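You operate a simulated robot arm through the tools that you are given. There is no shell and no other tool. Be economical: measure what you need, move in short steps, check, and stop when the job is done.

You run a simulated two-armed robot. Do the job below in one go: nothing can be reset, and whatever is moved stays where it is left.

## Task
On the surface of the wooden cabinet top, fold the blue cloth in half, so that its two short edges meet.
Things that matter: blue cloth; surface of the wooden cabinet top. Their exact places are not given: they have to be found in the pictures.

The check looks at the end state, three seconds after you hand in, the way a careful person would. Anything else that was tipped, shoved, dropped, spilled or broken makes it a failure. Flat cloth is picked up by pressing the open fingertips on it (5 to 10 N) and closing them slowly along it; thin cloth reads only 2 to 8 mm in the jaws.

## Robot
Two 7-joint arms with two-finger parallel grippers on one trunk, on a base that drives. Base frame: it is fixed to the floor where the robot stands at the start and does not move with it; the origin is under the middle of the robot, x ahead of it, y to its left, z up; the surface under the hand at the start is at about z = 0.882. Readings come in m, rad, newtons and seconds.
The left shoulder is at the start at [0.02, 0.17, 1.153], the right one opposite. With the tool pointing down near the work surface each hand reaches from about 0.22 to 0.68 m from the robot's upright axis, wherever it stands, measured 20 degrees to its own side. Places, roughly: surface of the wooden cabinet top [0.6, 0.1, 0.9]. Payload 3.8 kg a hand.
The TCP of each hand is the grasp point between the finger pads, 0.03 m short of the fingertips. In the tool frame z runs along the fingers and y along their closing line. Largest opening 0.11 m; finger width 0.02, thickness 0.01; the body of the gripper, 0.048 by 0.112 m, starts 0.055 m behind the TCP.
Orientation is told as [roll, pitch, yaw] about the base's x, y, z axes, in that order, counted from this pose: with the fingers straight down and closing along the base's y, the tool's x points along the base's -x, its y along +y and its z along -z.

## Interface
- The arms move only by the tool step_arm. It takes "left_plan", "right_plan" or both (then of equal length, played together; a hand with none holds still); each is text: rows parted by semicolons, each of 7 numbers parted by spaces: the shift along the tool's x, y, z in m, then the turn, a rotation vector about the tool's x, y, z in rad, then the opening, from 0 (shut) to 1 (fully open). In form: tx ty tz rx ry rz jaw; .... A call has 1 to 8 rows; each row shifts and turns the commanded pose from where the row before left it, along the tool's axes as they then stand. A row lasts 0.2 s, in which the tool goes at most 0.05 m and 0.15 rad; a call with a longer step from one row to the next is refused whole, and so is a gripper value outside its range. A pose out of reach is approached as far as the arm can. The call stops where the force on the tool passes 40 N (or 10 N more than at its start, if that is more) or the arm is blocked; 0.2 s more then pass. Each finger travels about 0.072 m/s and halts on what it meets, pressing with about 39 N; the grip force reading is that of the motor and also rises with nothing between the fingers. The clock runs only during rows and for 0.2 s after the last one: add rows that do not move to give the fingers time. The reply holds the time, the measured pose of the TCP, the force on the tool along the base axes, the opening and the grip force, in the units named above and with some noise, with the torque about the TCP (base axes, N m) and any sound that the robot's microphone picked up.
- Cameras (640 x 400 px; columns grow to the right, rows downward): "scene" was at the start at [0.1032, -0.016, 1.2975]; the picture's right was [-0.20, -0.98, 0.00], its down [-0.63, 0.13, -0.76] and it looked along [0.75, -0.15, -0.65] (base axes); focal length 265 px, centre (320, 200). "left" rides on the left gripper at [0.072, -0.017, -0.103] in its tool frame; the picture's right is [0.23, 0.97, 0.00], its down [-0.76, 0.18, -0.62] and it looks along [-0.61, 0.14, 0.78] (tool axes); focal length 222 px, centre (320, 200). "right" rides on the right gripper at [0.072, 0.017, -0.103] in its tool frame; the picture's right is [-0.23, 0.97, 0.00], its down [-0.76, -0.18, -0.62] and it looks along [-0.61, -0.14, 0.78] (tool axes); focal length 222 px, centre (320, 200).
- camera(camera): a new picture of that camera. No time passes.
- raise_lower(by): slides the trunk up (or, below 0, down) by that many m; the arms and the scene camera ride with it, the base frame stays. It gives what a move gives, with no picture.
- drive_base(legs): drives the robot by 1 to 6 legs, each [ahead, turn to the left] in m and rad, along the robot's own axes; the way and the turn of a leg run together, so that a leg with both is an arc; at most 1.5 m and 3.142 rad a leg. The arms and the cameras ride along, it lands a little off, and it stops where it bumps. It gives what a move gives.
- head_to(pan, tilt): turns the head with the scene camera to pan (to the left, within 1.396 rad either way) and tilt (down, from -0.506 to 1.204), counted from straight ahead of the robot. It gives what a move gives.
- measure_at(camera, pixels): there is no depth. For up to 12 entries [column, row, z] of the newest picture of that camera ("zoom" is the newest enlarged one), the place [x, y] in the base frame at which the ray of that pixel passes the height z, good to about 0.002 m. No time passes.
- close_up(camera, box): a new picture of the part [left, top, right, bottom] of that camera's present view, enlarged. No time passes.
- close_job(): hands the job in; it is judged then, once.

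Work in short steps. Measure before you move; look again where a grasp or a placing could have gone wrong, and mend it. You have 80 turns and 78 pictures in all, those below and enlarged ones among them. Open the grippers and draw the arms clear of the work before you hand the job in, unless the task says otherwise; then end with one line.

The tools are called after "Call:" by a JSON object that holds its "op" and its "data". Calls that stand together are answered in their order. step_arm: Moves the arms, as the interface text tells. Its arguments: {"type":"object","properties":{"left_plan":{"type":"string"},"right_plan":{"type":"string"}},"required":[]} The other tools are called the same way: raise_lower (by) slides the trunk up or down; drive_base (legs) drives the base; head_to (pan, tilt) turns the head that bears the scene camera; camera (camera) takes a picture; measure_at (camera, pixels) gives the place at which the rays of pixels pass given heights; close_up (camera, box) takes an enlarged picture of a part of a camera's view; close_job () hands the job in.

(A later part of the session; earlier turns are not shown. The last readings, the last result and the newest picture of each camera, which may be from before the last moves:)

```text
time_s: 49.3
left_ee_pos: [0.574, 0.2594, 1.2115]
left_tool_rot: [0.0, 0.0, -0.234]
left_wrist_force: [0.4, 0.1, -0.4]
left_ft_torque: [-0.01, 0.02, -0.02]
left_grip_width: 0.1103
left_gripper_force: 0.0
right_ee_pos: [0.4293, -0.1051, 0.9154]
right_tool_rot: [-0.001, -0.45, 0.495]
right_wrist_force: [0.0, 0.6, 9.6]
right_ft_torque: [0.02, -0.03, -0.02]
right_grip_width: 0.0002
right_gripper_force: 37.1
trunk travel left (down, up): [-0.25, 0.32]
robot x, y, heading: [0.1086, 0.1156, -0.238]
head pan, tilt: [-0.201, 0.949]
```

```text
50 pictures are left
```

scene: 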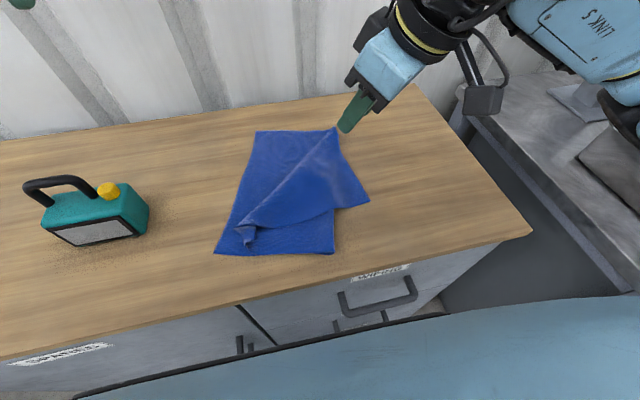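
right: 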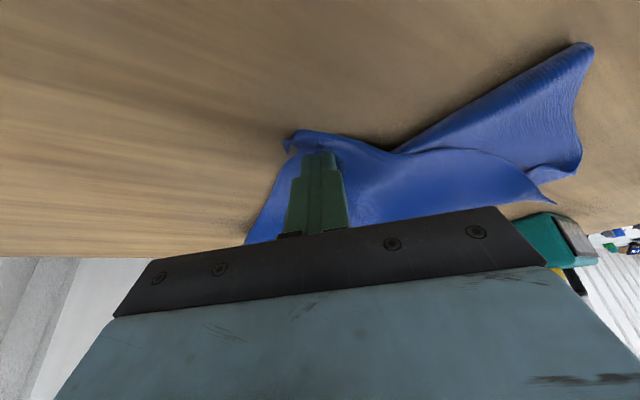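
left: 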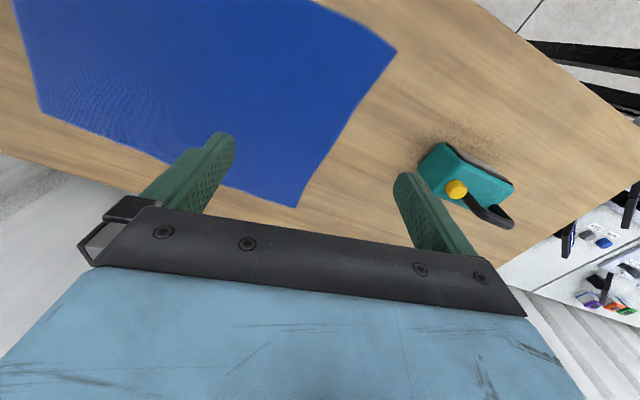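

The jaws read 0.2 mm: nothing caught. I lift a little, open wider, move 1 cm further in and look.

Call:
{"op": "step_arm", "data": {"right_plan": "-0.0087 0 -0.018 0 0 0 0; 0 0 0 0 0 0 0.2; -0.009 0 0.0044 0 0 0 0.38; 0 0 0 0 0 0 0.38"}}

Call:
{"op": "camera", "data": {"camera": "right"}}

```text
time_s: 50.3
left_ee_pos: [0.5745, 0.2574, 1.2134]
left_tool_rot: [-0.001, 0.0, -0.234]
left_wrist_force: [0.1, -0.4, -1.0]
left_ft_torque: [0.01, 0.0, 0.0]
left_grip_width: 0.1099
left_gripper_force: 0.1
right_ee_pos: [0.4392, -0.1, 0.9361]
right_tool_rot: [0.0, -0.448, 0.493]
right_wrist_force: [-0.2, -0.5, -0.7]
right_ft_torque: [0.01, -0.02, 0.02]
right_grip_width: 0.042
right_gripper_force: 0.1
trunk travel left (down, up): [-0.25, 0.32]
robot x, y, heading: [0.1067, 0.1175, -0.237]
head pan, tilt: [-0.201, 0.949]
```

```text
49 pictures are left
```

right: 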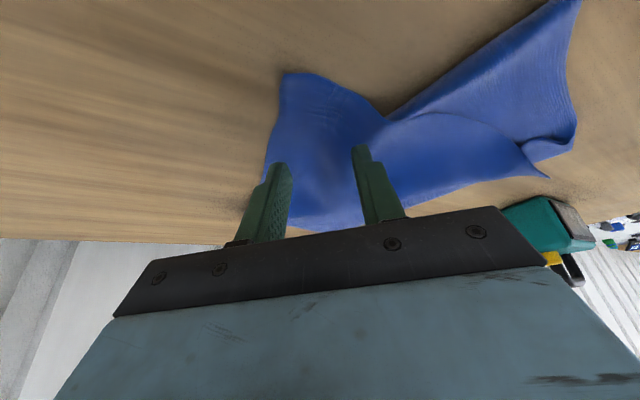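

Left tip is close to the cloth's edge, so I shift +8 mm along tool y and press again.

Call:
{"op": "step_arm", "data": {"right_plan": "0 0.008 0 0 0 0 0.38; 0.0043 0 0.009 0 0 0 0.38; 0.0033 0 0.0068 0 0 0 0.38; 0.0011 0 0.0023 0 0 0 0.38; 0.0004 0 0.0009 0 0 0 0.38; 0 0 0 0 0 0 0.38"}}

```text
time_s: 51.7
left_ee_pos: [0.5739, 0.2587, 1.2133]
left_tool_rot: [0.0, 0.001, -0.234]
left_wrist_force: [-0.1, 0.4, 0.7]
left_ft_torque: [0.02, 0.0, -0.05]
left_grip_width: 0.1102
left_gripper_force: 0.0
right_ee_pos: [0.4354, -0.094, 0.9155]
right_tool_rot: [-0.003, -0.451, 0.493]
right_wrist_force: [-1.9, 1.3, 6.2]
right_ft_torque: [0.05, 0.07, -0.01]
right_grip_width: 0.0419
right_gripper_force: 0.1
trunk travel left (down, up): [-0.25, 0.32]
robot x, y, heading: [0.1068, 0.1154, -0.235]
head pan, tilt: [-0.201, 0.949]
```

6.2 N contact; I add a hair and close slowly.

Call:
{"op": "step_arm", "data": {"right_plan": "0.0001 0 0.0003 0 0 0 0.33; 0 0 0 0 0 0 0.27; 0 0 0 0 0 0 0.21; 0 0 0 0 0 0 0.15; 0 0 0 0 0 0 0.08; 0 0 0 0 0 0 0; 0 0 0 0 0 0 0; 0 0 0 0 0 0 0"}}

Call:
{"op": "camera", "data": {"camera": "right"}}

```text
time_s: 53.5
left_ee_pos: [0.5744, 0.2588, 1.2121]
left_tool_rot: [-0.001, -0.002, -0.235]
left_wrist_force: [-0.5, -0.3, 0.3]
left_ft_torque: [0.01, 0.0, 0.01]
left_grip_width: 0.1103
left_gripper_force: 0.1
right_ee_pos: [0.4349, -0.0927, 0.9144]
right_tool_rot: [-0.002, -0.453, 0.495]
right_wrist_force: [1.3, -2.0, 16.9]
right_ft_torque: [-0.05, -0.05, 0.02]
right_grip_width: 0.0026
right_gripper_force: 39.1
trunk travel left (down, up): [-0.25, 0.32]
robot x, y, heading: [0.1074, 0.1127, -0.233]
head pan, tilt: [-0.201, 0.949]
```

```text
48 pictures are left
```

right: 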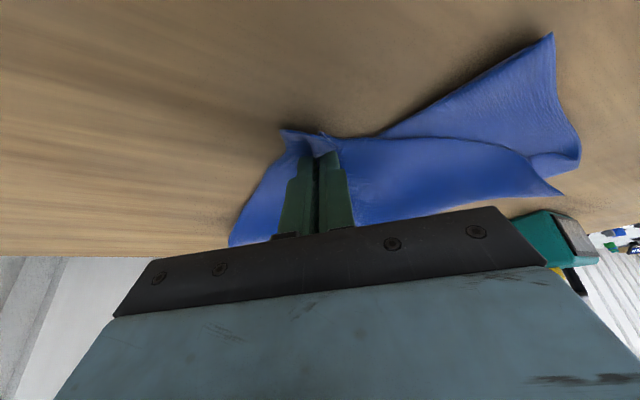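

Caught (2.6 mm). I carry it in a low arc towards A, rolling the hand as I go, and pause halfway.

Call:
{"op": "step_arm", "data": {"right_plan": "-0.0131 0 -0.027 0 0 0 0; -0.0221 0 -0.0226 0 0.1 0 0; -0.0274 -0.002 -0.0166 0 0.1 0 0; -0.0328 -0.002 -0.0071 0 0.1 0 0; -0.0297 -0.002 0.0045 0 0.1 0 0; -0.03 -0.002 0.0015 0 0.1 0 0"}}

Call:
{"op": "camera", "data": {"camera": "scene"}}

```text
time_s: 54.9
left_ee_pos: [0.5751, 0.2588, 1.2119]
left_tool_rot: [-0.002, 0.0, -0.234]
left_wrist_force: [0.5, 0.7, 0.1]
left_ft_torque: [-0.01, 0.02, 0.0]
left_grip_width: 0.11
left_gripper_force: 0.1
right_ee_pos: [0.5448, -0.0446, 1.0117]
right_tool_rot: [-0.001, 0.052, 0.494]
right_wrist_force: [0.4, -0.9, 0.6]
right_ft_torque: [-0.01, 0.03, 0.0]
right_grip_width: 0.0025
right_gripper_force: 38.7
trunk travel left (down, up): [-0.25, 0.32]
robot x, y, heading: [0.1057, 0.1101, -0.238]
head pan, tilt: [-0.201, 0.949]
```

```text
47 pictures are left
```

scene: 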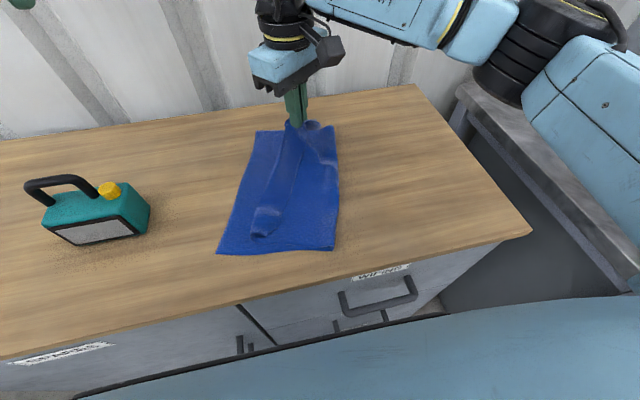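

Good shape; the fold is forming with A at (256,131) clear. I carry on to A and lower.

Call:
{"op": "step_arm", "data": {"right_plan": "-0.032 0 0.01 0 0 0 0; -0.03 -0.001 0.02 0 0 0 0; -0.028 -0.001 0.025 0 0 0 0; -0.023 -0.001 0.03 0 0 0 0"}}

Call:
{"op": "close_up", "data": {"camera": "scene", "box": [190, 100, 390, 270]}}

```text
time_s: 55.9
left_ee_pos: [0.5748, 0.2584, 1.2115]
left_tool_rot: [0.0, 0.0, -0.235]
left_wrist_force: [0.3, 0.9, 0.2]
left_ft_torque: [0.01, 0.0, 0.0]
left_grip_width: 0.1101
left_gripper_force: 0.1
right_ee_pos: [0.6398, 0.0037, 0.922]
right_tool_rot: [-0.003, 0.048, 0.494]
right_wrist_force: [0.1, 0.0, 0.9]
right_ft_torque: [0.03, 0.0, 0.01]
right_grip_width: 0.0026
right_gripper_force: 39.4
trunk travel left (down, up): [-0.25, 0.32]
robot x, y, heading: [0.1091, 0.1135, -0.235]
head pan, tilt: [-0.201, 0.949]
```

```text
2.35 times, centred on (290, 185) of scene
```

zoom: 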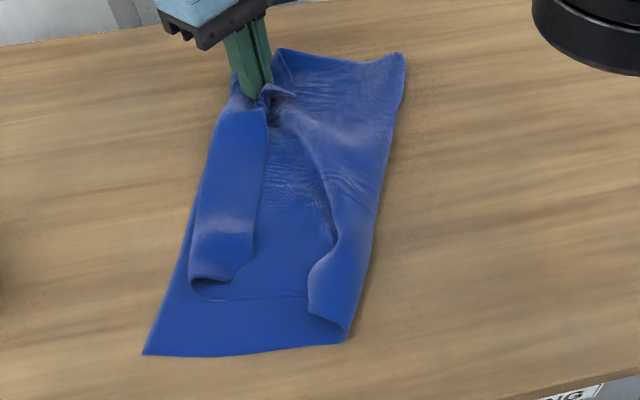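

B's grip is next to A (zoom ~(240,73)), but the short-edge strip is curled back to the right. I release here, rise and look before mending.

Call:
{"op": "step_arm", "data": {"right_plan": "0 0 0.004 0 0 0 0; 0 0 0 0 0 0 0.15; 0 0 0 0 0 0 0.35; 0 0 0 0 0 0 0.35; 0 0 -0.04 0 0 0 0.35; 0 0 -0.045 0 0 0 0.35; 0.03 -0.03 -0.02 0 0 0 0.35; 0.03 -0.03 0 0 0 0 0.35"}}

Call:
{"op": "close_up", "data": {"camera": "scene", "box": [190, 100, 390, 270]}}

Call:
{"op": "camera", "data": {"camera": "left"}}

```text
time_s: 57.7
left_ee_pos: [0.5746, 0.2583, 1.2137]
left_tool_rot: [0.001, 0.001, -0.236]
left_wrist_force: [-0.1, 0.4, -0.2]
left_ft_torque: [0.01, 0.0, -0.01]
left_grip_width: 0.1102
left_gripper_force: 0.0
right_ee_pos: [0.6197, -0.0788, 1.0138]
right_tool_rot: [0.001, 0.051, 0.494]
right_wrist_force: [-1.0, 0.0, -1.4]
right_ft_torque: [0.02, 0.01, 0.0]
right_grip_width: 0.0386
right_gripper_force: 0.0
right hand out of reach, approached as far as the arm can: row 6
trunk travel left (down, up): [-0.25, 0.32]
robot x, y, heading: [0.106, 0.1126, -0.23]
head pan, tilt: [-0.201, 0.949]
```

```text
2.35 times, centred on (290, 185) of scene
```

zoom: 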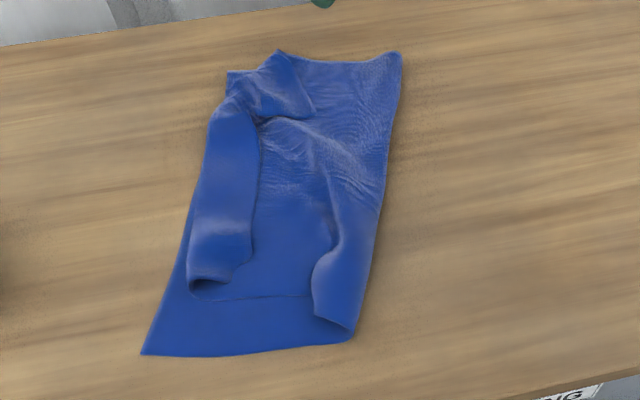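

```text
44 pictures are left
```

left: 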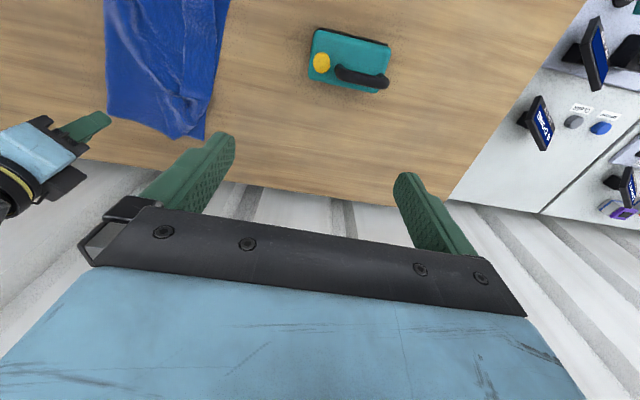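

The short-edge strip is flipped back as a 4–5 cm flap: crease zoom (190,283)-(212,115), free edge (245,265)-(262,130)-(312,108). I measure it, planning to pin the stack with the right hand and unroll the flap leftwards with the left fingertips.

Call:
{"op": "measure_at", "data": {"camera": "zoom", "pixels": [[190, 283, 0.888], [212, 115, 0.888], [245, 265, 0.892], [255, 200, 0.892], [262, 130, 0.892], [312, 108, 0.892], [142, 354, 0.884], [228, 73, 0.884], [352, 338, 0.886], [400, 52, 0.888], [300, 220, 0.888], [310, 297, 0.886]]}}

Call:
{"op": "measure_at", "data": {"camera": "scene", "pixels": [[45, 232, 0.882], [75, 247, 0.882], [149, 230, 0.882], [120, 200, 0.98]]}}

```text
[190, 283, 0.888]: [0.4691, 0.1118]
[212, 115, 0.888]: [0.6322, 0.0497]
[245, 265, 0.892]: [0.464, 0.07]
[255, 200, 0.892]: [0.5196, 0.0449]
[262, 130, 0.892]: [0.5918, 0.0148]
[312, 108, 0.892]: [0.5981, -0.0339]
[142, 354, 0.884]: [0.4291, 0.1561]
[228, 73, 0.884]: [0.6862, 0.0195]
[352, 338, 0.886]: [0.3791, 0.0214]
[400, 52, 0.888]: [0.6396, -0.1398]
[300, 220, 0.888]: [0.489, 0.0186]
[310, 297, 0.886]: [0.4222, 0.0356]
```

```text
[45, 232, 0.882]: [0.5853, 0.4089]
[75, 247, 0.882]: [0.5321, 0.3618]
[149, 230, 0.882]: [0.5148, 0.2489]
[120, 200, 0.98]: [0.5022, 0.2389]
```

Toolbox's nearest end is at about (0.515,0.25), so I keep the left hand upright. I place the right hand as a leaning pin over (0.50,-0.02), and yaw the left hand over the flap.

Call:
{"op": "step_arm", "data": {"right_plan": "0.026 0.031 0 0 -0.05 0 0; 0.026 0.031 0 0 0 0 0; 0.026 0.031 0 0 0 0 0; 0 0 0 -0.15 0 0 0; 0 0 0 -0.15 0 0 0; 0 0 0 -0.15 0 0 0; 0 0 0 -0.05 0 0 0; 0 0 0 0 0 0 0", "left_plan": "0 0 0 0 0 -0.145 0.5; 0 0 0 0 0 -0.145 0.5; 0 0 0 0 0 -0.145 0.5; 0 0 0 0 0 -0.145 0.5; 0 0 0 0 0 -0.145 0.5; 0 0 0 0 0 -0.145 0.5; 0 0 0 0 0 -0.145 0.5; 0 0 0 0 0 -0.145 0.5"}}

Call:
{"op": "camera", "data": {"camera": "scene"}}

```text
time_s: 59.5
left_ee_pos: [0.5753, 0.2587, 1.2134]
left_tool_rot: [0.001, -0.001, 0.929]
left_wrist_force: [0.5, -0.3, -0.7]
left_ft_torque: [0.02, 0.0, 0.0]
left_grip_width: 0.0554
left_gripper_force: 0.0
right_ee_pos: [0.5094, -0.0307, 1.017]
right_tool_rot: [0.501, 0.0, 0.494]
right_wrist_force: [0.5, 0.3, -0.2]
right_ft_torque: [0.0, -0.01, -0.02]
right_grip_width: 0.0
right_gripper_force: 37.3
trunk travel left (down, up): [-0.25, 0.32]
robot x, y, heading: [0.1028, 0.1141, -0.237]
head pan, tilt: [-0.201, 0.949]
```

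```text
43 pictures are left
```

scene: 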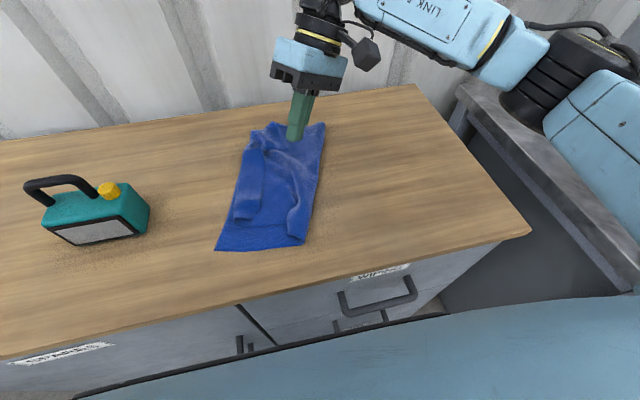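

Now I bring the left hand over the flap's free edge with a slight lean, while the right pin goes down to just above the cloth.

Call:
{"op": "step_arm", "data": {"left_plan": "0 0 0 0 0 -0.13 0.75; 0.0406 -0.0076 0.02 0 0 0 0.75; 0.0406 -0.0076 0.02 0 0 0 0.75; 0.0406 -0.0076 0.02 0 0 0 0.75; 0.0406 -0.0076 0.02 0 0 0 0.75; 0.0406 -0.0076 0.02 0 0 0 0.75; 0 0 0.03 0 0.15 0 0.75; 0 0 0.02 0 0.15 0 0.75", "right_plan": "0 0 0 0 0 0 0; 0 -0.0083 0.0153 0 0 0 0; 0 -0.0083 0.0153 0 0 0 0; 0 -0.0083 0.0153 0 0 0 0; 0 -0.0083 0.0153 0 0 0 0; 0 -0.0083 0.0153 0 0 0 0; 0 0 0 0 0 0 0; 0 0 0 0 0 0 0"}}

Call:
{"op": "camera", "data": {"camera": "scene"}}

Call:
{"op": "camera", "data": {"camera": "left"}}

```text
time_s: 61.3
left_ee_pos: [0.5064, 0.0614, 1.063]
left_tool_rot: [-0.001, 0.303, 1.055]
left_wrist_force: [-0.9, -0.3, 0.4]
left_ft_torque: [-0.02, -0.01, 0.02]
left_grip_width: 0.0825
left_gripper_force: 0.1
right_ee_pos: [0.5093, -0.0301, 0.9302]
right_tool_rot: [0.5, -0.001, 0.493]
right_wrist_force: [0.3, 0.2, -0.3]
right_ft_torque: [0.0, 0.01, -0.03]
right_grip_width: 0.0
right_gripper_force: 38.0
trunk travel left (down, up): [-0.25, 0.32]
robot x, y, heading: [0.1123, 0.1094, -0.238]
head pan, tilt: [-0.201, 0.949]
```

```text
42 pictures are left
```

scene: 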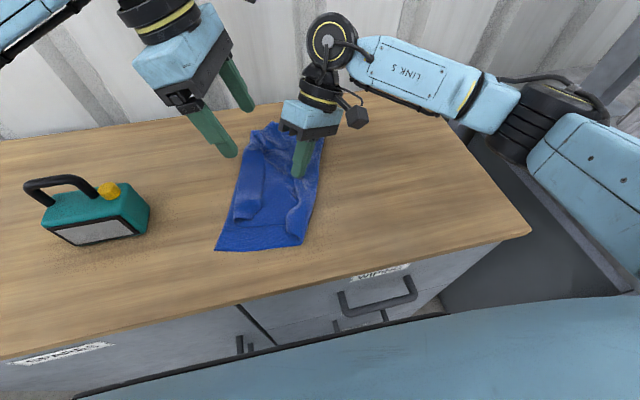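

```text
41 pictures are left
```

left: 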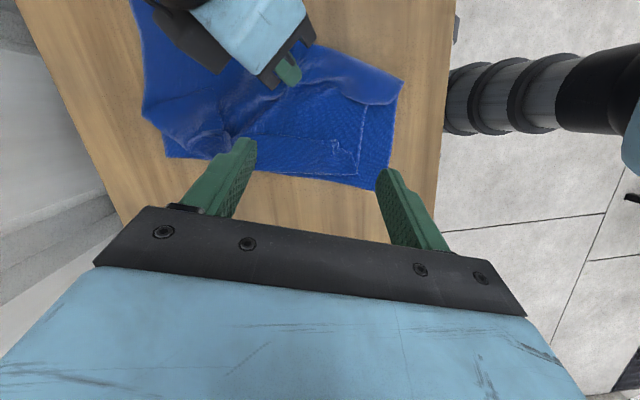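

The views show clearance between the hands. I press the pin and bring the left tips down near the flap.

Call:
{"op": "step_arm", "data": {"right_plan": "0 -0.0034 0.0062 0 0 0 0; 0 -0.002 0.0036 0 0 0 0; 0 0 0 0 0 0 0; 0 0 0 0 0 0 0", "left_plan": "-0.0096 0 0.031 0 0 0 0.75; -0.0096 0 0.031 0 0 0 0.75; -0.0096 0 0.031 0 0 0 0.75; -0.0085 0 0.0275 0 0 0 0.75"}}

Call:
{"op": "camera", "data": {"camera": "left"}}

Call:
{"op": "close_up", "data": {"camera": "scene", "box": [190, 100, 390, 270]}}

```text
time_s: 62.3
left_ee_pos: [0.5061, 0.0611, 0.9352]
left_tool_rot: [0.001, 0.303, 1.057]
left_wrist_force: [0.5, 1.0, 0.3]
left_ft_torque: [0.04, 0.02, 0.0]
left_grip_width: 0.0824
left_gripper_force: 0.1
right_ee_pos: [0.5099, -0.0309, 0.9183]
right_tool_rot: [0.5, 0.002, 0.493]
right_wrist_force: [-1.1, 0.8, -0.1]
right_ft_torque: [0.01, -0.01, -0.01]
right_grip_width: 0.0002
right_gripper_force: 37.5
trunk travel left (down, up): [-0.25, 0.32]
robot x, y, heading: [0.1052, 0.1151, -0.235]
head pan, tilt: [-0.201, 0.949]
```

```text
40 pictures are left
```

left: 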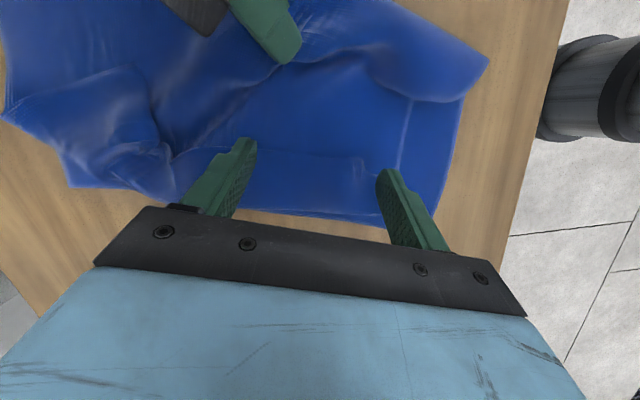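

```text
2.35 times, centred on (290, 185) of scene
```

zoom: 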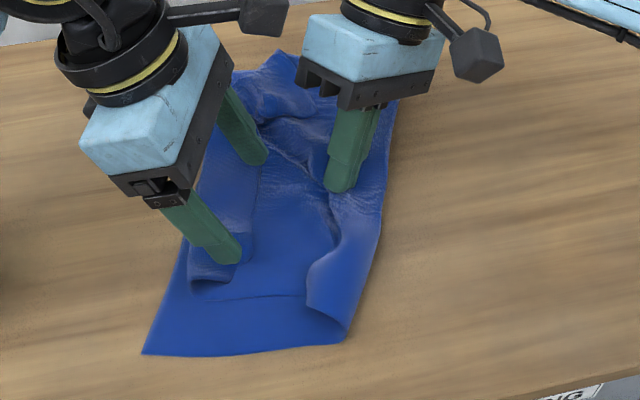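

Left tips sit right over the flap's free edge. I press the pin and lower the left tips to light contact.

Call:
{"op": "step_arm", "data": {"right_plan": "0 -0.0014 0.0026 0 0 0 0; 0 -0.0007 0.0013 0 0 0 0; 0 0 0 0 0 0 0", "left_plan": "-0.0018 0 0.0057 0 0 0 0.75; -0.0012 0 0.0038 0 0 0 0.75; -0.0006 0 0.0019 0 0 0 0.75"}}

```text
time_s: 63.1
left_ee_pos: [0.5062, 0.0612, 0.9253]
left_tool_rot: [-0.001, 0.3, 1.057]
left_wrist_force: [-0.5, 0.6, 1.0]
left_ft_torque: [0.02, 0.04, 0.03]
left_grip_width: 0.0826
left_gripper_force: 0.0
right_ee_pos: [0.5079, -0.031, 0.9142]
right_tool_rot: [0.499, -0.001, 0.493]
right_wrist_force: [-1.1, -0.3, 3.9]
right_ft_torque: [0.03, 0.02, 0.0]
right_grip_width: 0.0001
right_gripper_force: 38.1
trunk travel left (down, up): [-0.25, 0.32]
robot x, y, heading: [0.1068, 0.1128, -0.236]
head pan, tilt: [-0.201, 0.949]
```

Call:
{"op": "step_arm", "data": {"right_plan": "0 -0.0005 0.001 0 0 0 0; 0 0 0 0 0 0 0; 0 0 0 0 0 0 0", "left_plan": "-0.0009 0 0.0029 0 0 0 0.75; -0.0006 0 0.0019 0 0 0 0.75; 0 0 0 0 0 0 0.75"}}

```text
time_s: 63.9
left_ee_pos: [0.5058, 0.0607, 0.9196]
left_tool_rot: [-0.002, 0.298, 1.058]
left_wrist_force: [0.3, 0.5, 0.2]
left_ft_torque: [0.0, -0.03, 0.01]
left_grip_width: 0.0826
left_gripper_force: 0.1
right_ee_pos: [0.5077, -0.0323, 0.914]
right_tool_rot: [0.5, -0.001, 0.493]
right_wrist_force: [-1.4, -2.5, 14.5]
right_ft_torque: [-0.01, 0.09, 0.0]
right_grip_width: 0.0
right_gripper_force: 37.5
trunk travel left (down, up): [-0.25, 0.32]
robot x, y, heading: [0.1063, 0.1125, -0.235]
head pan, tilt: [-0.201, 0.949]
```

Pin holds (14.5 N); left is not yet touching, so I go down a little more.

Call:
{"op": "step_arm", "data": {"left_plan": "-0.0006 0 0.0019 0 0 0 0.75; -0.0003 0 0.001 0 0 0 0.75; 0 0 0 0 0 0 0.75"}}

```text
time_s: 64.7
left_ee_pos: [0.5062, 0.0606, 0.9175]
left_tool_rot: [-0.001, 0.302, 1.056]
left_wrist_force: [1.1, 0.8, 1.2]
left_ft_torque: [0.04, 0.04, -0.03]
left_grip_width: 0.0822
left_gripper_force: 0.1
right_ee_pos: [0.5083, -0.031, 0.9147]
right_tool_rot: [0.497, -0.003, 0.493]
right_wrist_force: [1.2, -4.7, 20.2]
right_ft_torque: [-0.06, 0.03, 0.0]
right_grip_width: 0.0
right_gripper_force: 38.0
trunk travel left (down, up): [-0.25, 0.32]
robot x, y, heading: [0.1069, 0.1138, -0.239]
head pan, tilt: [-0.201, 0.949]
```

Nearly in contact; 1 mm more and I drag left 8 cm slowly.

Call:
{"op": "step_arm", "data": {"left_plan": "-0.0003 0 0.0012 0 0 0 0.75; -0.0115 0 -0.0036 0 0 0 0.75; -0.0115 0 -0.0036 0 0 0 0.75; -0.0115 0 -0.0036 0 0 0 0.75; -0.0115 0 -0.0036 0 0 0 0.75; -0.0115 0 -0.0036 0 0 0 0.75; -0.0115 0 -0.0036 0 0 0 0.75; -0.0115 0 -0.0036 0 0 0 0.75"}}

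Call:
{"op": "close_up", "data": {"camera": "scene", "box": [190, 100, 390, 270]}}

Call:
{"op": "camera", "data": {"camera": "left"}}

```text
time_s: 66.5
left_ee_pos: [0.5457, 0.136, 0.917]
left_tool_rot: [0.0, 0.299, 1.056]
left_wrist_force: [-1.1, -2.0, 5.4]
left_ft_torque: [0.02, 0.2, 0.11]
left_grip_width: 0.0819
left_gripper_force: 0.0
right_ee_pos: [0.5074, -0.0308, 0.9148]
right_tool_rot: [0.499, -0.002, 0.495]
right_wrist_force: [1.5, 1.9, 21.5]
right_ft_torque: [0.19, 0.06, -0.04]
right_grip_width: 0.0
right_gripper_force: 37.5
trunk travel left (down, up): [-0.25, 0.32]
robot x, y, heading: [0.1106, 0.1125, -0.234]
head pan, tilt: [-0.201, 0.949]
```

```text
2.35 times, centred on (290, 185) of scene
```

zoom: 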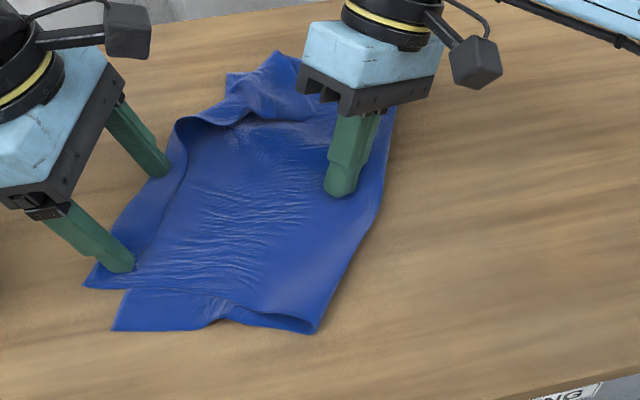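

```text
37 pictures are left
```

left: 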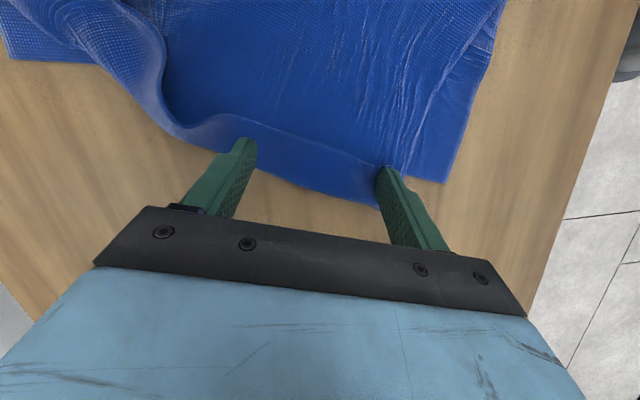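

That unrolled the C half: C now at zoom (83,286), near D at (115,328). I lift the left hand clear and look at the remaining far half.

Call:
{"op": "step_arm", "data": {"left_plan": "0.006 0 -0.019 0 0 0 0.75; 0.0126 0 -0.04 0 0 0 0.75; 0.0126 0 -0.04 0 0 0 0.75; 0 0.03 0 0 0 0 0.75; 0 0.03 0 0 0 0 0.75"}}

Call:
{"op": "close_up", "data": {"camera": "scene", "box": [190, 100, 390, 270]}}

```text
time_s: 67.7
left_ee_pos: [0.4934, 0.1629, 1.0195]
left_tool_rot: [-0.001, 0.299, 1.055]
left_wrist_force: [0.4, 0.2, 0.5]
left_ft_torque: [-0.04, 0.02, -0.02]
left_grip_width: 0.0825
left_gripper_force: 0.0
right_ee_pos: [0.5078, -0.0309, 0.9151]
right_tool_rot: [0.499, -0.001, 0.492]
right_wrist_force: [-1.0, -0.7, 24.7]
right_ft_torque: [0.11, 0.1, 0.04]
right_grip_width: 0.0
right_gripper_force: 38.1
trunk travel left (down, up): [-0.25, 0.32]
robot x, y, heading: [0.107, 0.1153, -0.236]
head pan, tilt: [-0.201, 0.949]
```

```text
2.35 times, centred on (290, 185) of scene
```

zoom: 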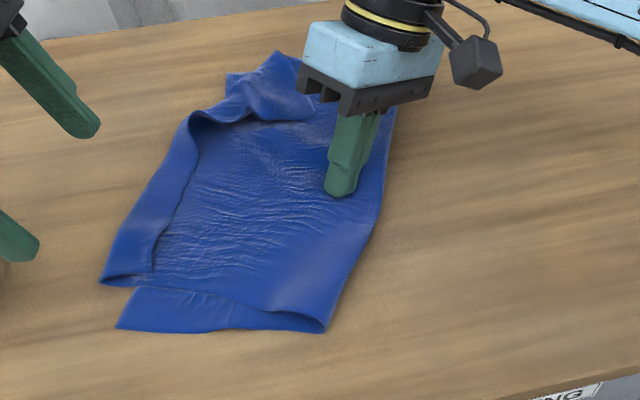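

The curl is reduced to about 2.5 cm at the near half (free edge zoom (153,270)-(195,150)). I measure for a second drag.

Call:
{"op": "measure_at", "data": {"camera": "zoom", "pixels": [[153, 270, 0.889], [195, 150, 0.89], [103, 280, 0.886], [190, 115, 0.888], [315, 112, 0.892], [275, 55, 0.89], [230, 75, 0.884], [117, 328, 0.884], [325, 330, 0.886], [250, 118, 0.892]]}}

Call:
{"op": "camera", "data": {"camera": "left"}}

```text
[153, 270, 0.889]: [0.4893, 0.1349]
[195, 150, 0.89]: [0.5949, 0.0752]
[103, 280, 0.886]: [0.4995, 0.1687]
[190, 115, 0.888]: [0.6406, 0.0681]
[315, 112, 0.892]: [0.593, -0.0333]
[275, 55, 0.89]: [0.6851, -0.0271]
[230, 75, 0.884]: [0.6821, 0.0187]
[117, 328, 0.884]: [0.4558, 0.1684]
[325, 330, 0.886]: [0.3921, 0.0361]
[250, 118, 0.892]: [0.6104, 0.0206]
```

```text
35 pictures are left
```

left: 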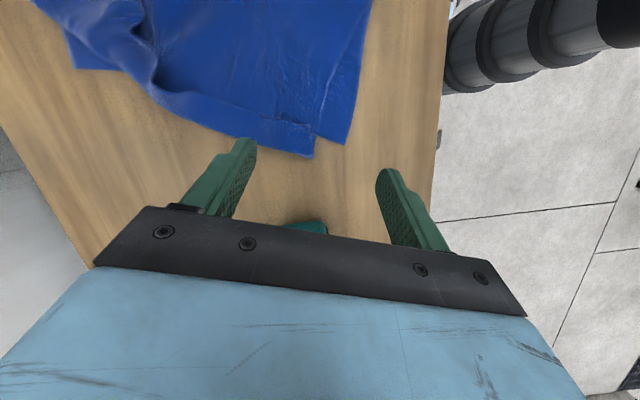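

The toolbox limits further left dragging. Instead I use the pressed right hand to slide the top layer 5 cm to the right, which extends the fold and takes up the overshoot.

Call:
{"op": "step_arm", "data": {"right_plan": "0.0107 -0.0058 -0.0032 0 0 0 0; 0.0107 -0.0058 -0.0032 0 0 0 0; 0.0107 -0.0058 -0.0032 0 0 0 0; 0.0107 -0.0058 -0.0032 0 0 0 0"}}

Call:
{"op": "close_up", "data": {"camera": "scene", "box": [190, 100, 390, 270]}}

```text
time_s: 68.7
left_ee_pos: [0.495, 0.1629, 1.0203]
left_tool_rot: [-0.002, 0.3, 1.056]
left_wrist_force: [0.4, 0.6, -0.6]
left_ft_torque: [-0.04, 0.0, 0.02]
left_grip_width: 0.0825
left_gripper_force: 0.0
right_ee_pos: [0.4836, -0.0743, 0.9141]
right_tool_rot: [0.497, 0.0, 0.493]
right_wrist_force: [2.3, 3.7, 22.2]
right_ft_torque: [0.24, 0.0, -0.06]
right_grip_width: 0.0003
right_gripper_force: 38.0
trunk travel left (down, up): [-0.25, 0.32]
robot x, y, heading: [0.1079, 0.1149, -0.233]
head pan, tilt: [-0.201, 0.949]
```

```text
2.35 times, centred on (290, 185) of scene
```

zoom: 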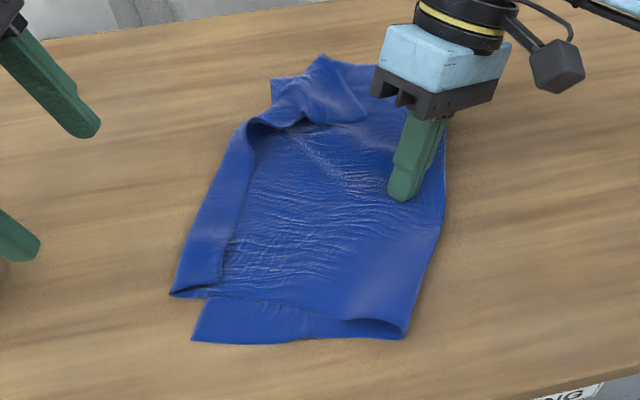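

The whole stack slid right as one, which gives toolbox clearance. I slide another 4 cm, then measure the flap.

Call:
{"op": "step_arm", "data": {"right_plan": "0.0107 -0.0058 -0.0032 0 0 0 0; 0.0107 -0.0058 -0.0032 0 0 0 0; 0.0107 -0.0058 -0.0032 0 0 0 0; 0 0 0 0 0 0 0"}}

Call:
{"op": "close_up", "data": {"camera": "scene", "box": [210, 100, 410, 270]}}

```text
time_s: 69.7
left_ee_pos: [0.4948, 0.1626, 1.0197]
left_tool_rot: [-0.004, 0.3, 1.056]
left_wrist_force: [-0.2, 0.1, 0.0]
left_ft_torque: [-0.02, 0.0, 0.02]
left_grip_width: 0.0825
left_gripper_force: 0.0
right_ee_pos: [0.4648, -0.1061, 0.9147]
right_tool_rot: [0.498, 0.0, 0.493]
right_wrist_force: [3.4, 4.4, 21.4]
right_ft_torque: [0.24, -0.04, -0.05]
right_grip_width: 0.0
right_gripper_force: 37.5
trunk travel left (down, up): [-0.25, 0.32]
robot x, y, heading: [0.1026, 0.1126, -0.235]
head pan, tilt: [-0.201, 0.949]
```

```text
2.35 times, centred on (310, 185) of scene
```

zoom: 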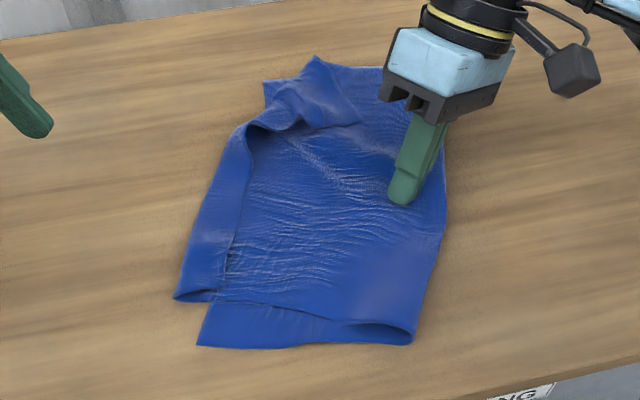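

Call:
{"op": "measure_at", "data": {"camera": "zoom", "pixels": [[220, 285, 0.889], [243, 200, 0.889], [255, 145, 0.89], [175, 297, 0.886], [243, 130, 0.888], [198, 346, 0.884], [263, 82, 0.884], [362, 120, 0.892], [315, 57, 0.89], [300, 125, 0.892], [412, 343, 0.886], [380, 68, 0.886]]}}

```text
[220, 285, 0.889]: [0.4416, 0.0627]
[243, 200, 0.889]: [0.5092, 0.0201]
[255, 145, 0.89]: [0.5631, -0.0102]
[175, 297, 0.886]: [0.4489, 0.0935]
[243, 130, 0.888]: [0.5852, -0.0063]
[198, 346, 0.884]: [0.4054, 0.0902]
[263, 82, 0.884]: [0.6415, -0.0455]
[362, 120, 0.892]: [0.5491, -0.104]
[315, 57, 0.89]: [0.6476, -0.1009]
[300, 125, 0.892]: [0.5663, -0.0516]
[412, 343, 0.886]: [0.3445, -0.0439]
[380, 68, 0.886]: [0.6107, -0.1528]
```

I bring the left tips over the flap's free edge again (center ~(0.502,0.032)).

Call:
{"op": "step_arm", "data": {"left_plan": "0.0322 -0.0233 0.010 0 0 0 0.75; 0.0322 -0.0233 0.010 0 0 0 0.75; 0.0322 -0.0233 0.010 0 0 0 0.75; -0.0089 0 0.0287 0 0 0 0.75; -0.0089 0 0.0287 0 0 0 0.75; -0.0089 0 0.0287 0 0 0 0.75; -0.0012 0 0.0038 0 0 0 0.75"}}

Call:
{"op": "close_up", "data": {"camera": "scene", "box": [210, 100, 410, 270]}}

```text
time_s: 71.3
left_ee_pos: [0.5066, 0.0425, 0.9251]
left_tool_rot: [-0.003, 0.3, 1.054]
left_wrist_force: [-0.3, 0.0, 0.4]
left_ft_torque: [0.0, 0.01, -0.03]
left_grip_width: 0.0828
left_gripper_force: 0.1
right_ee_pos: [0.4636, -0.1066, 0.9138]
right_tool_rot: [0.497, -0.001, 0.494]
right_wrist_force: [0.7, 0.3, 20.9]
right_ft_torque: [0.12, 0.05, 0.03]
right_grip_width: 0.0002
right_gripper_force: 37.8
trunk travel left (down, up): [-0.25, 0.32]
robot x, y, heading: [0.1049, 0.1151, -0.242]
head pan, tilt: [-0.201, 0.949]
```

```text
2.35 times, centred on (310, 185) of scene
```

zoom: 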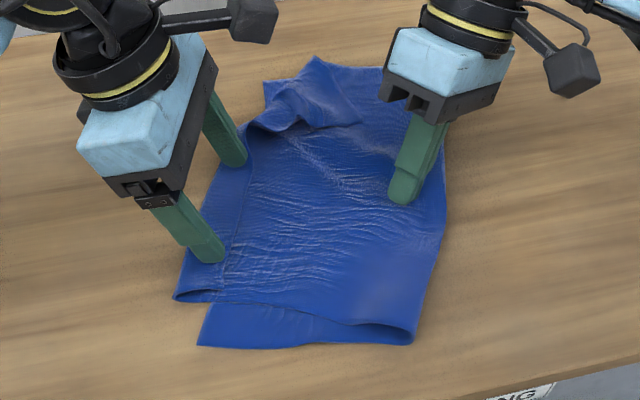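

Tips are about 1 cm left of the free edge; I shift right, lower and drag left again, a bit further.

Call:
{"op": "step_arm", "data": {"left_plan": "0.0076 0 0.0024 0 0 0 0.75; -0.0027 0 0.0088 0 0 0 0.75; -0.0115 0 -0.0036 0 0 0 0.75; -0.0115 0 -0.0036 0 0 0 0.75; -0.0115 0 -0.0036 0 0 0 0.75; -0.0115 0 -0.0036 0 0 0 0.75; -0.0115 0 -0.0036 0 0 0 0.75; -0.0115 0 -0.0036 0 0 0 0.75"}}

Call:
{"op": "close_up", "data": {"camera": "scene", "box": [210, 100, 410, 270]}}

```text
time_s: 73.1
left_ee_pos: [0.5384, 0.0958, 0.9158]
left_tool_rot: [0.001, 0.298, 1.055]
left_wrist_force: [0.3, 1.0, 0.1]
left_ft_torque: [0.0, 0.01, 0.02]
left_grip_width: 0.0824
left_gripper_force: 0.0
right_ee_pos: [0.4646, -0.1065, 0.9155]
right_tool_rot: [0.497, -0.001, 0.493]
right_wrist_force: [0.0, 0.7, 19.2]
right_ft_torque: [0.11, 0.08, 0.0]
right_grip_width: 0.0002
right_gripper_force: 37.2
trunk travel left (down, up): [-0.25, 0.32]
robot x, y, heading: [0.1061, 0.1173, -0.232]
head pan, tilt: [-0.201, 0.949]
```

```text
2.35 times, centred on (310, 185) of scene
```

zoom: 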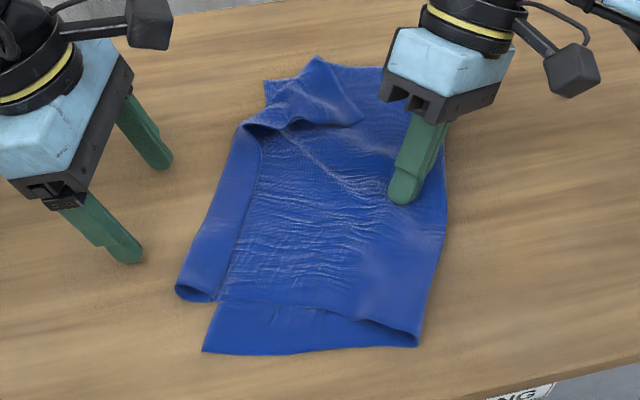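

It slid over without catching. I retry with firmer pressure from the free edge.

Call:
{"op": "step_arm", "data": {"left_plan": "0.0089 0 -0.0287 0 0 0 0.75; 0.035 0 0.0108 0 0 0 0.75; 0.035 0 0.0108 0 0 0 0.75; -0.0083 0 0.0268 0 0 0 0.75; -0.0012 0 0.0038 0 0 0 0.75; 0 0 0 0 0 0 0.75"}}

Call:
{"op": "camera", "data": {"camera": "left"}}

```text
time_s: 74.5
left_ee_pos: [0.5019, 0.0331, 0.9161]
left_tool_rot: [-0.004, 0.3, 1.053]
left_wrist_force: [-0.4, 1.4, 10.6]
left_ft_torque: [0.24, 0.37, -0.05]
left_grip_width: 0.0829
left_gripper_force: 0.1
right_ee_pos: [0.4646, -0.1076, 0.9141]
right_tool_rot: [0.498, 0.0, 0.492]
right_wrist_force: [1.7, -0.1, 16.6]
right_ft_torque: [0.07, 0.0, -0.03]
right_grip_width: 0.0001
right_gripper_force: 37.1
trunk travel left (down, up): [-0.25, 0.32]
robot x, y, heading: [0.1075, 0.113, -0.237]
head pan, tilt: [-0.201, 0.949]
```

```text
30 pictures are left
```

left: 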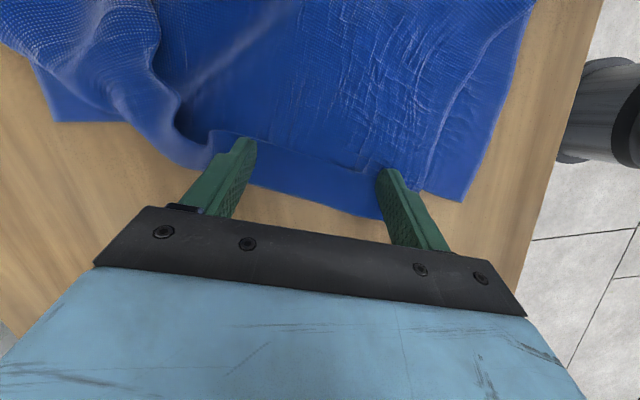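

Now 10.6 N right at the free edge. I drag left 8 cm, keeping slight pressure.

Call:
{"op": "step_arm", "data": {"left_plan": "-0.0106 0 -0.0030 0 0 0 0.75; -0.0106 0 -0.0030 0 0 0 0.75; -0.0106 0 -0.0030 0 0 0 0.75; -0.0106 0 -0.0030 0 0 0 0.75; -0.0106 0 -0.0030 0 0 0 0.75; -0.0106 0 -0.0030 0 0 0 0.75; -0.0106 0 -0.0030 0 0 0 0.75"}}

Call:
{"op": "camera", "data": {"camera": "left"}}

Call:
{"op": "close_up", "data": {"camera": "scene", "box": [210, 100, 410, 270]}}

```text
time_s: 76.1
left_ee_pos: [0.5385, 0.0997, 0.9161]
left_tool_rot: [-0.005, 0.302, 1.054]
left_wrist_force: [-6.0, -13.4, 30.4]
left_ft_torque: [0.36, 1.44, 0.63]
left_grip_width: 0.0814
left_gripper_force: 0.1
right_ee_pos: [0.4627, -0.1076, 0.914]
right_tool_rot: [0.498, -0.002, 0.493]
right_wrist_force: [1.2, 6.8, 9.7]
right_ft_torque: [0.27, 0.01, -0.06]
right_grip_width: 0.0001
right_gripper_force: 37.3
trunk travel left (down, up): [-0.25, 0.32]
robot x, y, heading: [0.1057, 0.1139, -0.239]
head pan, tilt: [-0.201, 0.949]
```

```text
29 pictures are left
```

left: 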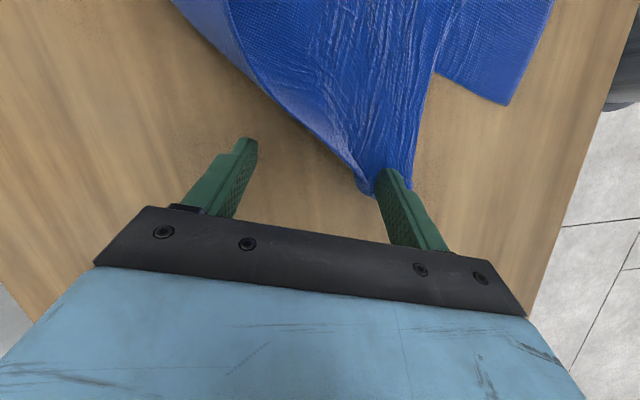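

```text
2.35 times, centred on (310, 185) of scene
```

zoom: 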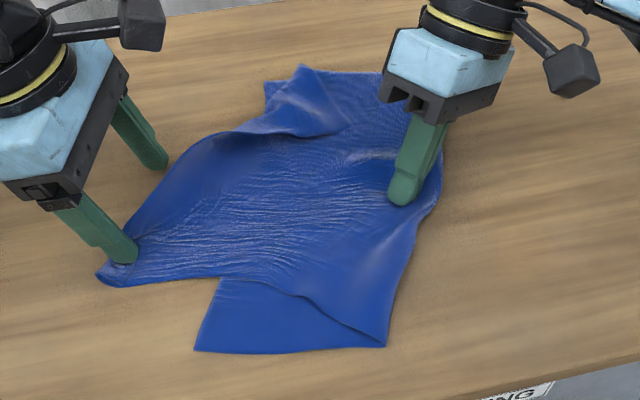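

C is now stretched out flat on the wood at zoom (97,275). I lift the right pin first to release tension, then the left tips.

Call:
{"op": "step_arm", "data": {"right_plan": "0 0.0144 -0.0264 0 0 0 0; 0 0.0144 -0.0264 0 0 0 0; 0.03 -0.02 -0.011 0 0 0 0; 0.03 -0.02 -0.011 0 0 0 0; 0 0 0 0 0 0 0; 0 0 0 0 0 0 0", "left_plan": "0 0 0 0 0 0 0.75; 0 0 0 0 0 0 0.75; 0 0 0 0 0 0 0.75; 0 0 0 0 0 0 0.75; 0.0089 0 -0.0287 0 0 0 0.75; 0.0089 0 -0.0287 0 0 0 0.75"}}

Call:
{"op": "close_up", "data": {"camera": "scene", "box": [210, 100, 410, 270]}}

Call:
{"op": "camera", "data": {"camera": "left"}}

```text
time_s: 77.5
left_ee_pos: [0.5409, 0.0999, 0.9722]
left_tool_rot: [0.0, 0.297, 1.058]
left_wrist_force: [-0.6, -0.1, -0.5]
left_ft_torque: [0.01, -0.01, -0.02]
left_grip_width: 0.0825
left_gripper_force: 0.0
right_ee_pos: [0.4303, -0.1748, 0.9722]
right_tool_rot: [0.499, 0.0, 0.494]
right_wrist_force: [-0.2, -0.3, 0.1]
right_ft_torque: [0.01, 0.01, -0.01]
right_grip_width: 0.0002
right_gripper_force: 37.9
trunk travel left (down, up): [-0.25, 0.32]
robot x, y, heading: [0.1063, 0.117, -0.236]
head pan, tilt: [-0.201, 0.949]
```

```text
2.35 times, centred on (310, 185) of scene
```

zoom: 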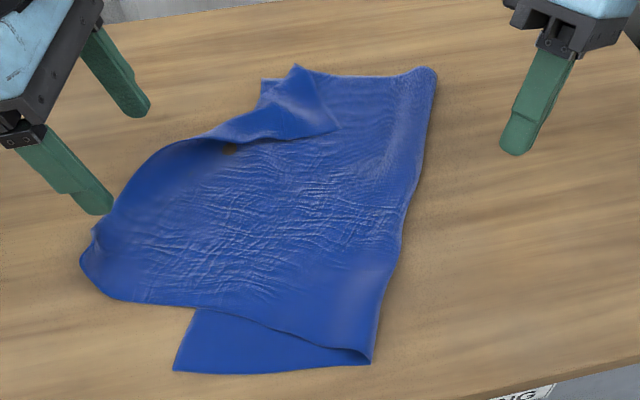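

```text
26 pictures are left
```

left: 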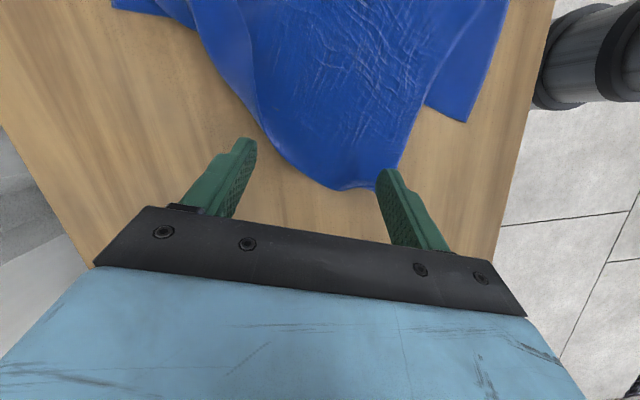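

C is unrolled and flat at zoom (90,275). Next the B flap: corner at (338,128), crease from (215,142) to (297,67). I measure these plus A, D and the fold ends.

Call:
{"op": "measure_at", "data": {"camera": "zoom", "pixels": [[338, 128, 0.892], [215, 142, 0.888], [297, 67, 0.89], [230, 150, 0.89], [262, 80, 0.884], [174, 371, 0.884], [82, 262, 0.884], [108, 300, 0.884], [370, 362, 0.886], [430, 70, 0.888], [95, 232, 0.884], [350, 220, 0.888]]}}

```text
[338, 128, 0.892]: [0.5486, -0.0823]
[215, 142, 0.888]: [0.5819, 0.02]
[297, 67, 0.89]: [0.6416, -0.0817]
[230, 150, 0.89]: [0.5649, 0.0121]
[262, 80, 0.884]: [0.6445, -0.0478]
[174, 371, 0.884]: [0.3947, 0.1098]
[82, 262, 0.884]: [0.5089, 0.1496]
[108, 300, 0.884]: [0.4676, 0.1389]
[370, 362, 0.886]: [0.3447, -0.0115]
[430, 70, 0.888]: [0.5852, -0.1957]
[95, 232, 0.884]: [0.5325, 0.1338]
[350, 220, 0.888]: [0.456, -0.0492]
```

I'll unroll the B flap with the right hand (its heading already matches the needed drag), while the left tips pin near (0.45,0.06). I move both into position.

Call:
{"op": "step_arm", "data": {"right_plan": "-0.0395 0 0 0.15 0 0 0; -0.0395 0 0 0.15 0 0 0; -0.0395 0 0 0.15 0 0 0; -0.0395 0 0 0.05 0 0 0; 0 0.0285 0 0 0 0 0; 0 0 0.025 0 0 0 0; 0 0 0.015 0 0 0 0", "left_plan": "0.0338 0.030 0.0105 0 0 0 0.75; 0.0338 0.030 0.0105 0 0 0 0.75; -0.0077 0 0.025 0 0 0 0.75; -0.0077 0 0.025 0 0 0 0.75; -0.0012 0 0.0038 0 0 0 0.75; -0.0006 0 0.0019 0 0 0 0.75; 0 0 0 0 0 0 0.75"}}

Call:
{"op": "close_up", "data": {"camera": "scene", "box": [210, 100, 410, 270]}}

```text
time_s: 79.1
left_ee_pos: [0.4518, 0.069, 0.9147]
left_tool_rot: [-0.002, 0.303, 1.056]
left_wrist_force: [-0.7, 2.5, 14.0]
left_ft_torque: [0.26, 0.33, -0.04]
left_grip_width: 0.0828
left_gripper_force: 0.4
right_ee_pos: [0.5593, -0.0759, 0.9347]
right_tool_rot: [-0.001, -0.001, 0.493]
right_wrist_force: [0.2, -0.8, 0.0]
right_ft_torque: [-0.01, -0.04, -0.02]
right_grip_width: 0.0
right_gripper_force: 37.4
trunk travel left (down, up): [-0.25, 0.32]
robot x, y, heading: [0.1088, 0.114, -0.237]
head pan, tilt: [-0.201, 0.949]
```

```text
2.35 times, centred on (310, 185) of scene
```

zoom: 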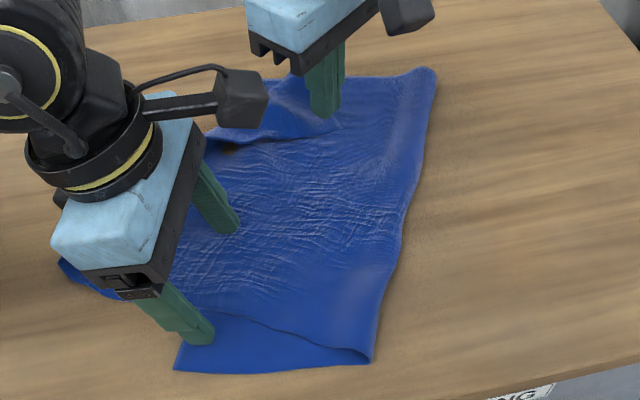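

Right tip is just inside B. I back up 8 mm and press down to firm contact.

Call:
{"op": "step_arm", "data": {"right_plan": "0.008 0 0 0 0 0 0; 0 0 0.013 0 0 0 0; 0 0 0.003 0 0 0 0; 0 0 0.002 0 0 0 0; 0 0 0 0 0 0 0"}}

```text
time_s: 80.3
left_ee_pos: [0.4516, 0.0687, 0.9153]
left_tool_rot: [-0.003, 0.301, 1.054]
left_wrist_force: [2.5, 0.5, 25.6]
left_ft_torque: [0.33, 0.46, -0.1]
left_grip_width: 0.0828
left_gripper_force: 0.1
right_ee_pos: [0.5517, -0.08, 0.9159]
right_tool_rot: [-0.002, -0.002, 0.494]
right_wrist_force: [0.3, -0.3, 0.8]
right_ft_torque: [0.01, 0.0, 0.0]
right_grip_width: 0.0001
right_gripper_force: 37.9
trunk travel left (down, up): [-0.25, 0.32]
robot x, y, heading: [0.1059, 0.1129, -0.236]
head pan, tilt: [-0.201, 0.949]
```

Call:
{"op": "step_arm", "data": {"right_plan": "0 0 0.002 0 0 0 0; 0 0 0.0008 0 0 0 0; 0 0 0 0 0 0 0"}}

```text
time_s: 81.1
left_ee_pos: [0.4516, 0.0687, 0.9139]
left_tool_rot: [-0.004, 0.299, 1.057]
left_wrist_force: [4.2, 0.2, 25.6]
left_ft_torque: [0.3, 0.41, -0.09]
left_grip_width: 0.0826
left_gripper_force: 0.3
right_ee_pos: [0.5514, -0.0792, 0.9164]
right_tool_rot: [-0.003, -0.001, 0.491]
right_wrist_force: [3.0, -1.3, 8.8]
right_ft_torque: [-0.03, -0.08, 0.0]
right_grip_width: 0.0
right_gripper_force: 37.9
trunk travel left (down, up): [-0.25, 0.32]
robot x, y, heading: [0.1078, 0.111, -0.231]
head pan, tilt: [-0.201, 0.949]
```

8.8 N on the B flap. I drag along its heading (far-left) in slow steps, then look.

Call:
{"op": "step_arm", "data": {"right_plan": "-0.016 0 0.0004 0 0 0 0; -0.016 0 0.0004 0 0 0 0; -0.016 0 0.0004 0 0 0 0; -0.016 0 0.0003 0 0 0 0; -0.016 0 0.0003 0 0 0 0; -0.016 0 0.0003 0 0 0 0; -0.016 0 0 0 0 0 0; -0.016 0 0 0 0 0 0"}}

Call:
{"op": "close_up", "data": {"camera": "scene", "box": [210, 100, 410, 270]}}

```text
time_s: 82.9
left_ee_pos: [0.4504, 0.0683, 0.9156]
left_tool_rot: [-0.002, 0.297, 1.054]
left_wrist_force: [9.1, -2.9, 14.5]
left_ft_torque: [-0.02, -0.12, 0.17]
left_grip_width: 0.0805
left_gripper_force: 0.1
right_ee_pos: [0.6409, -0.0302, 0.9148]
right_tool_rot: [-0.004, -0.004, 0.495]
right_wrist_force: [-16.0, -3.0, 33.0]
right_ft_torque: [0.05, 0.22, 0.02]
right_grip_width: 0.0002
right_gripper_force: 37.9
right hand out of reach, approached as far as the arm can: row 7, 8
trunk travel left (down, up): [-0.25, 0.32]
robot x, y, heading: [0.1118, 0.1153, -0.235]
head pan, tilt: [-0.201, 0.949]
```

```text
2.35 times, centred on (310, 185) of scene
```

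zoom: 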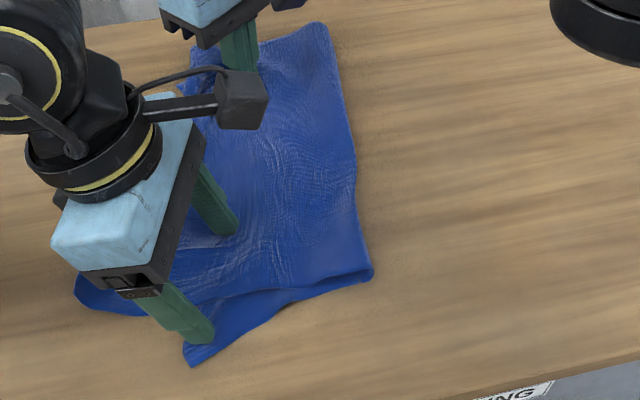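

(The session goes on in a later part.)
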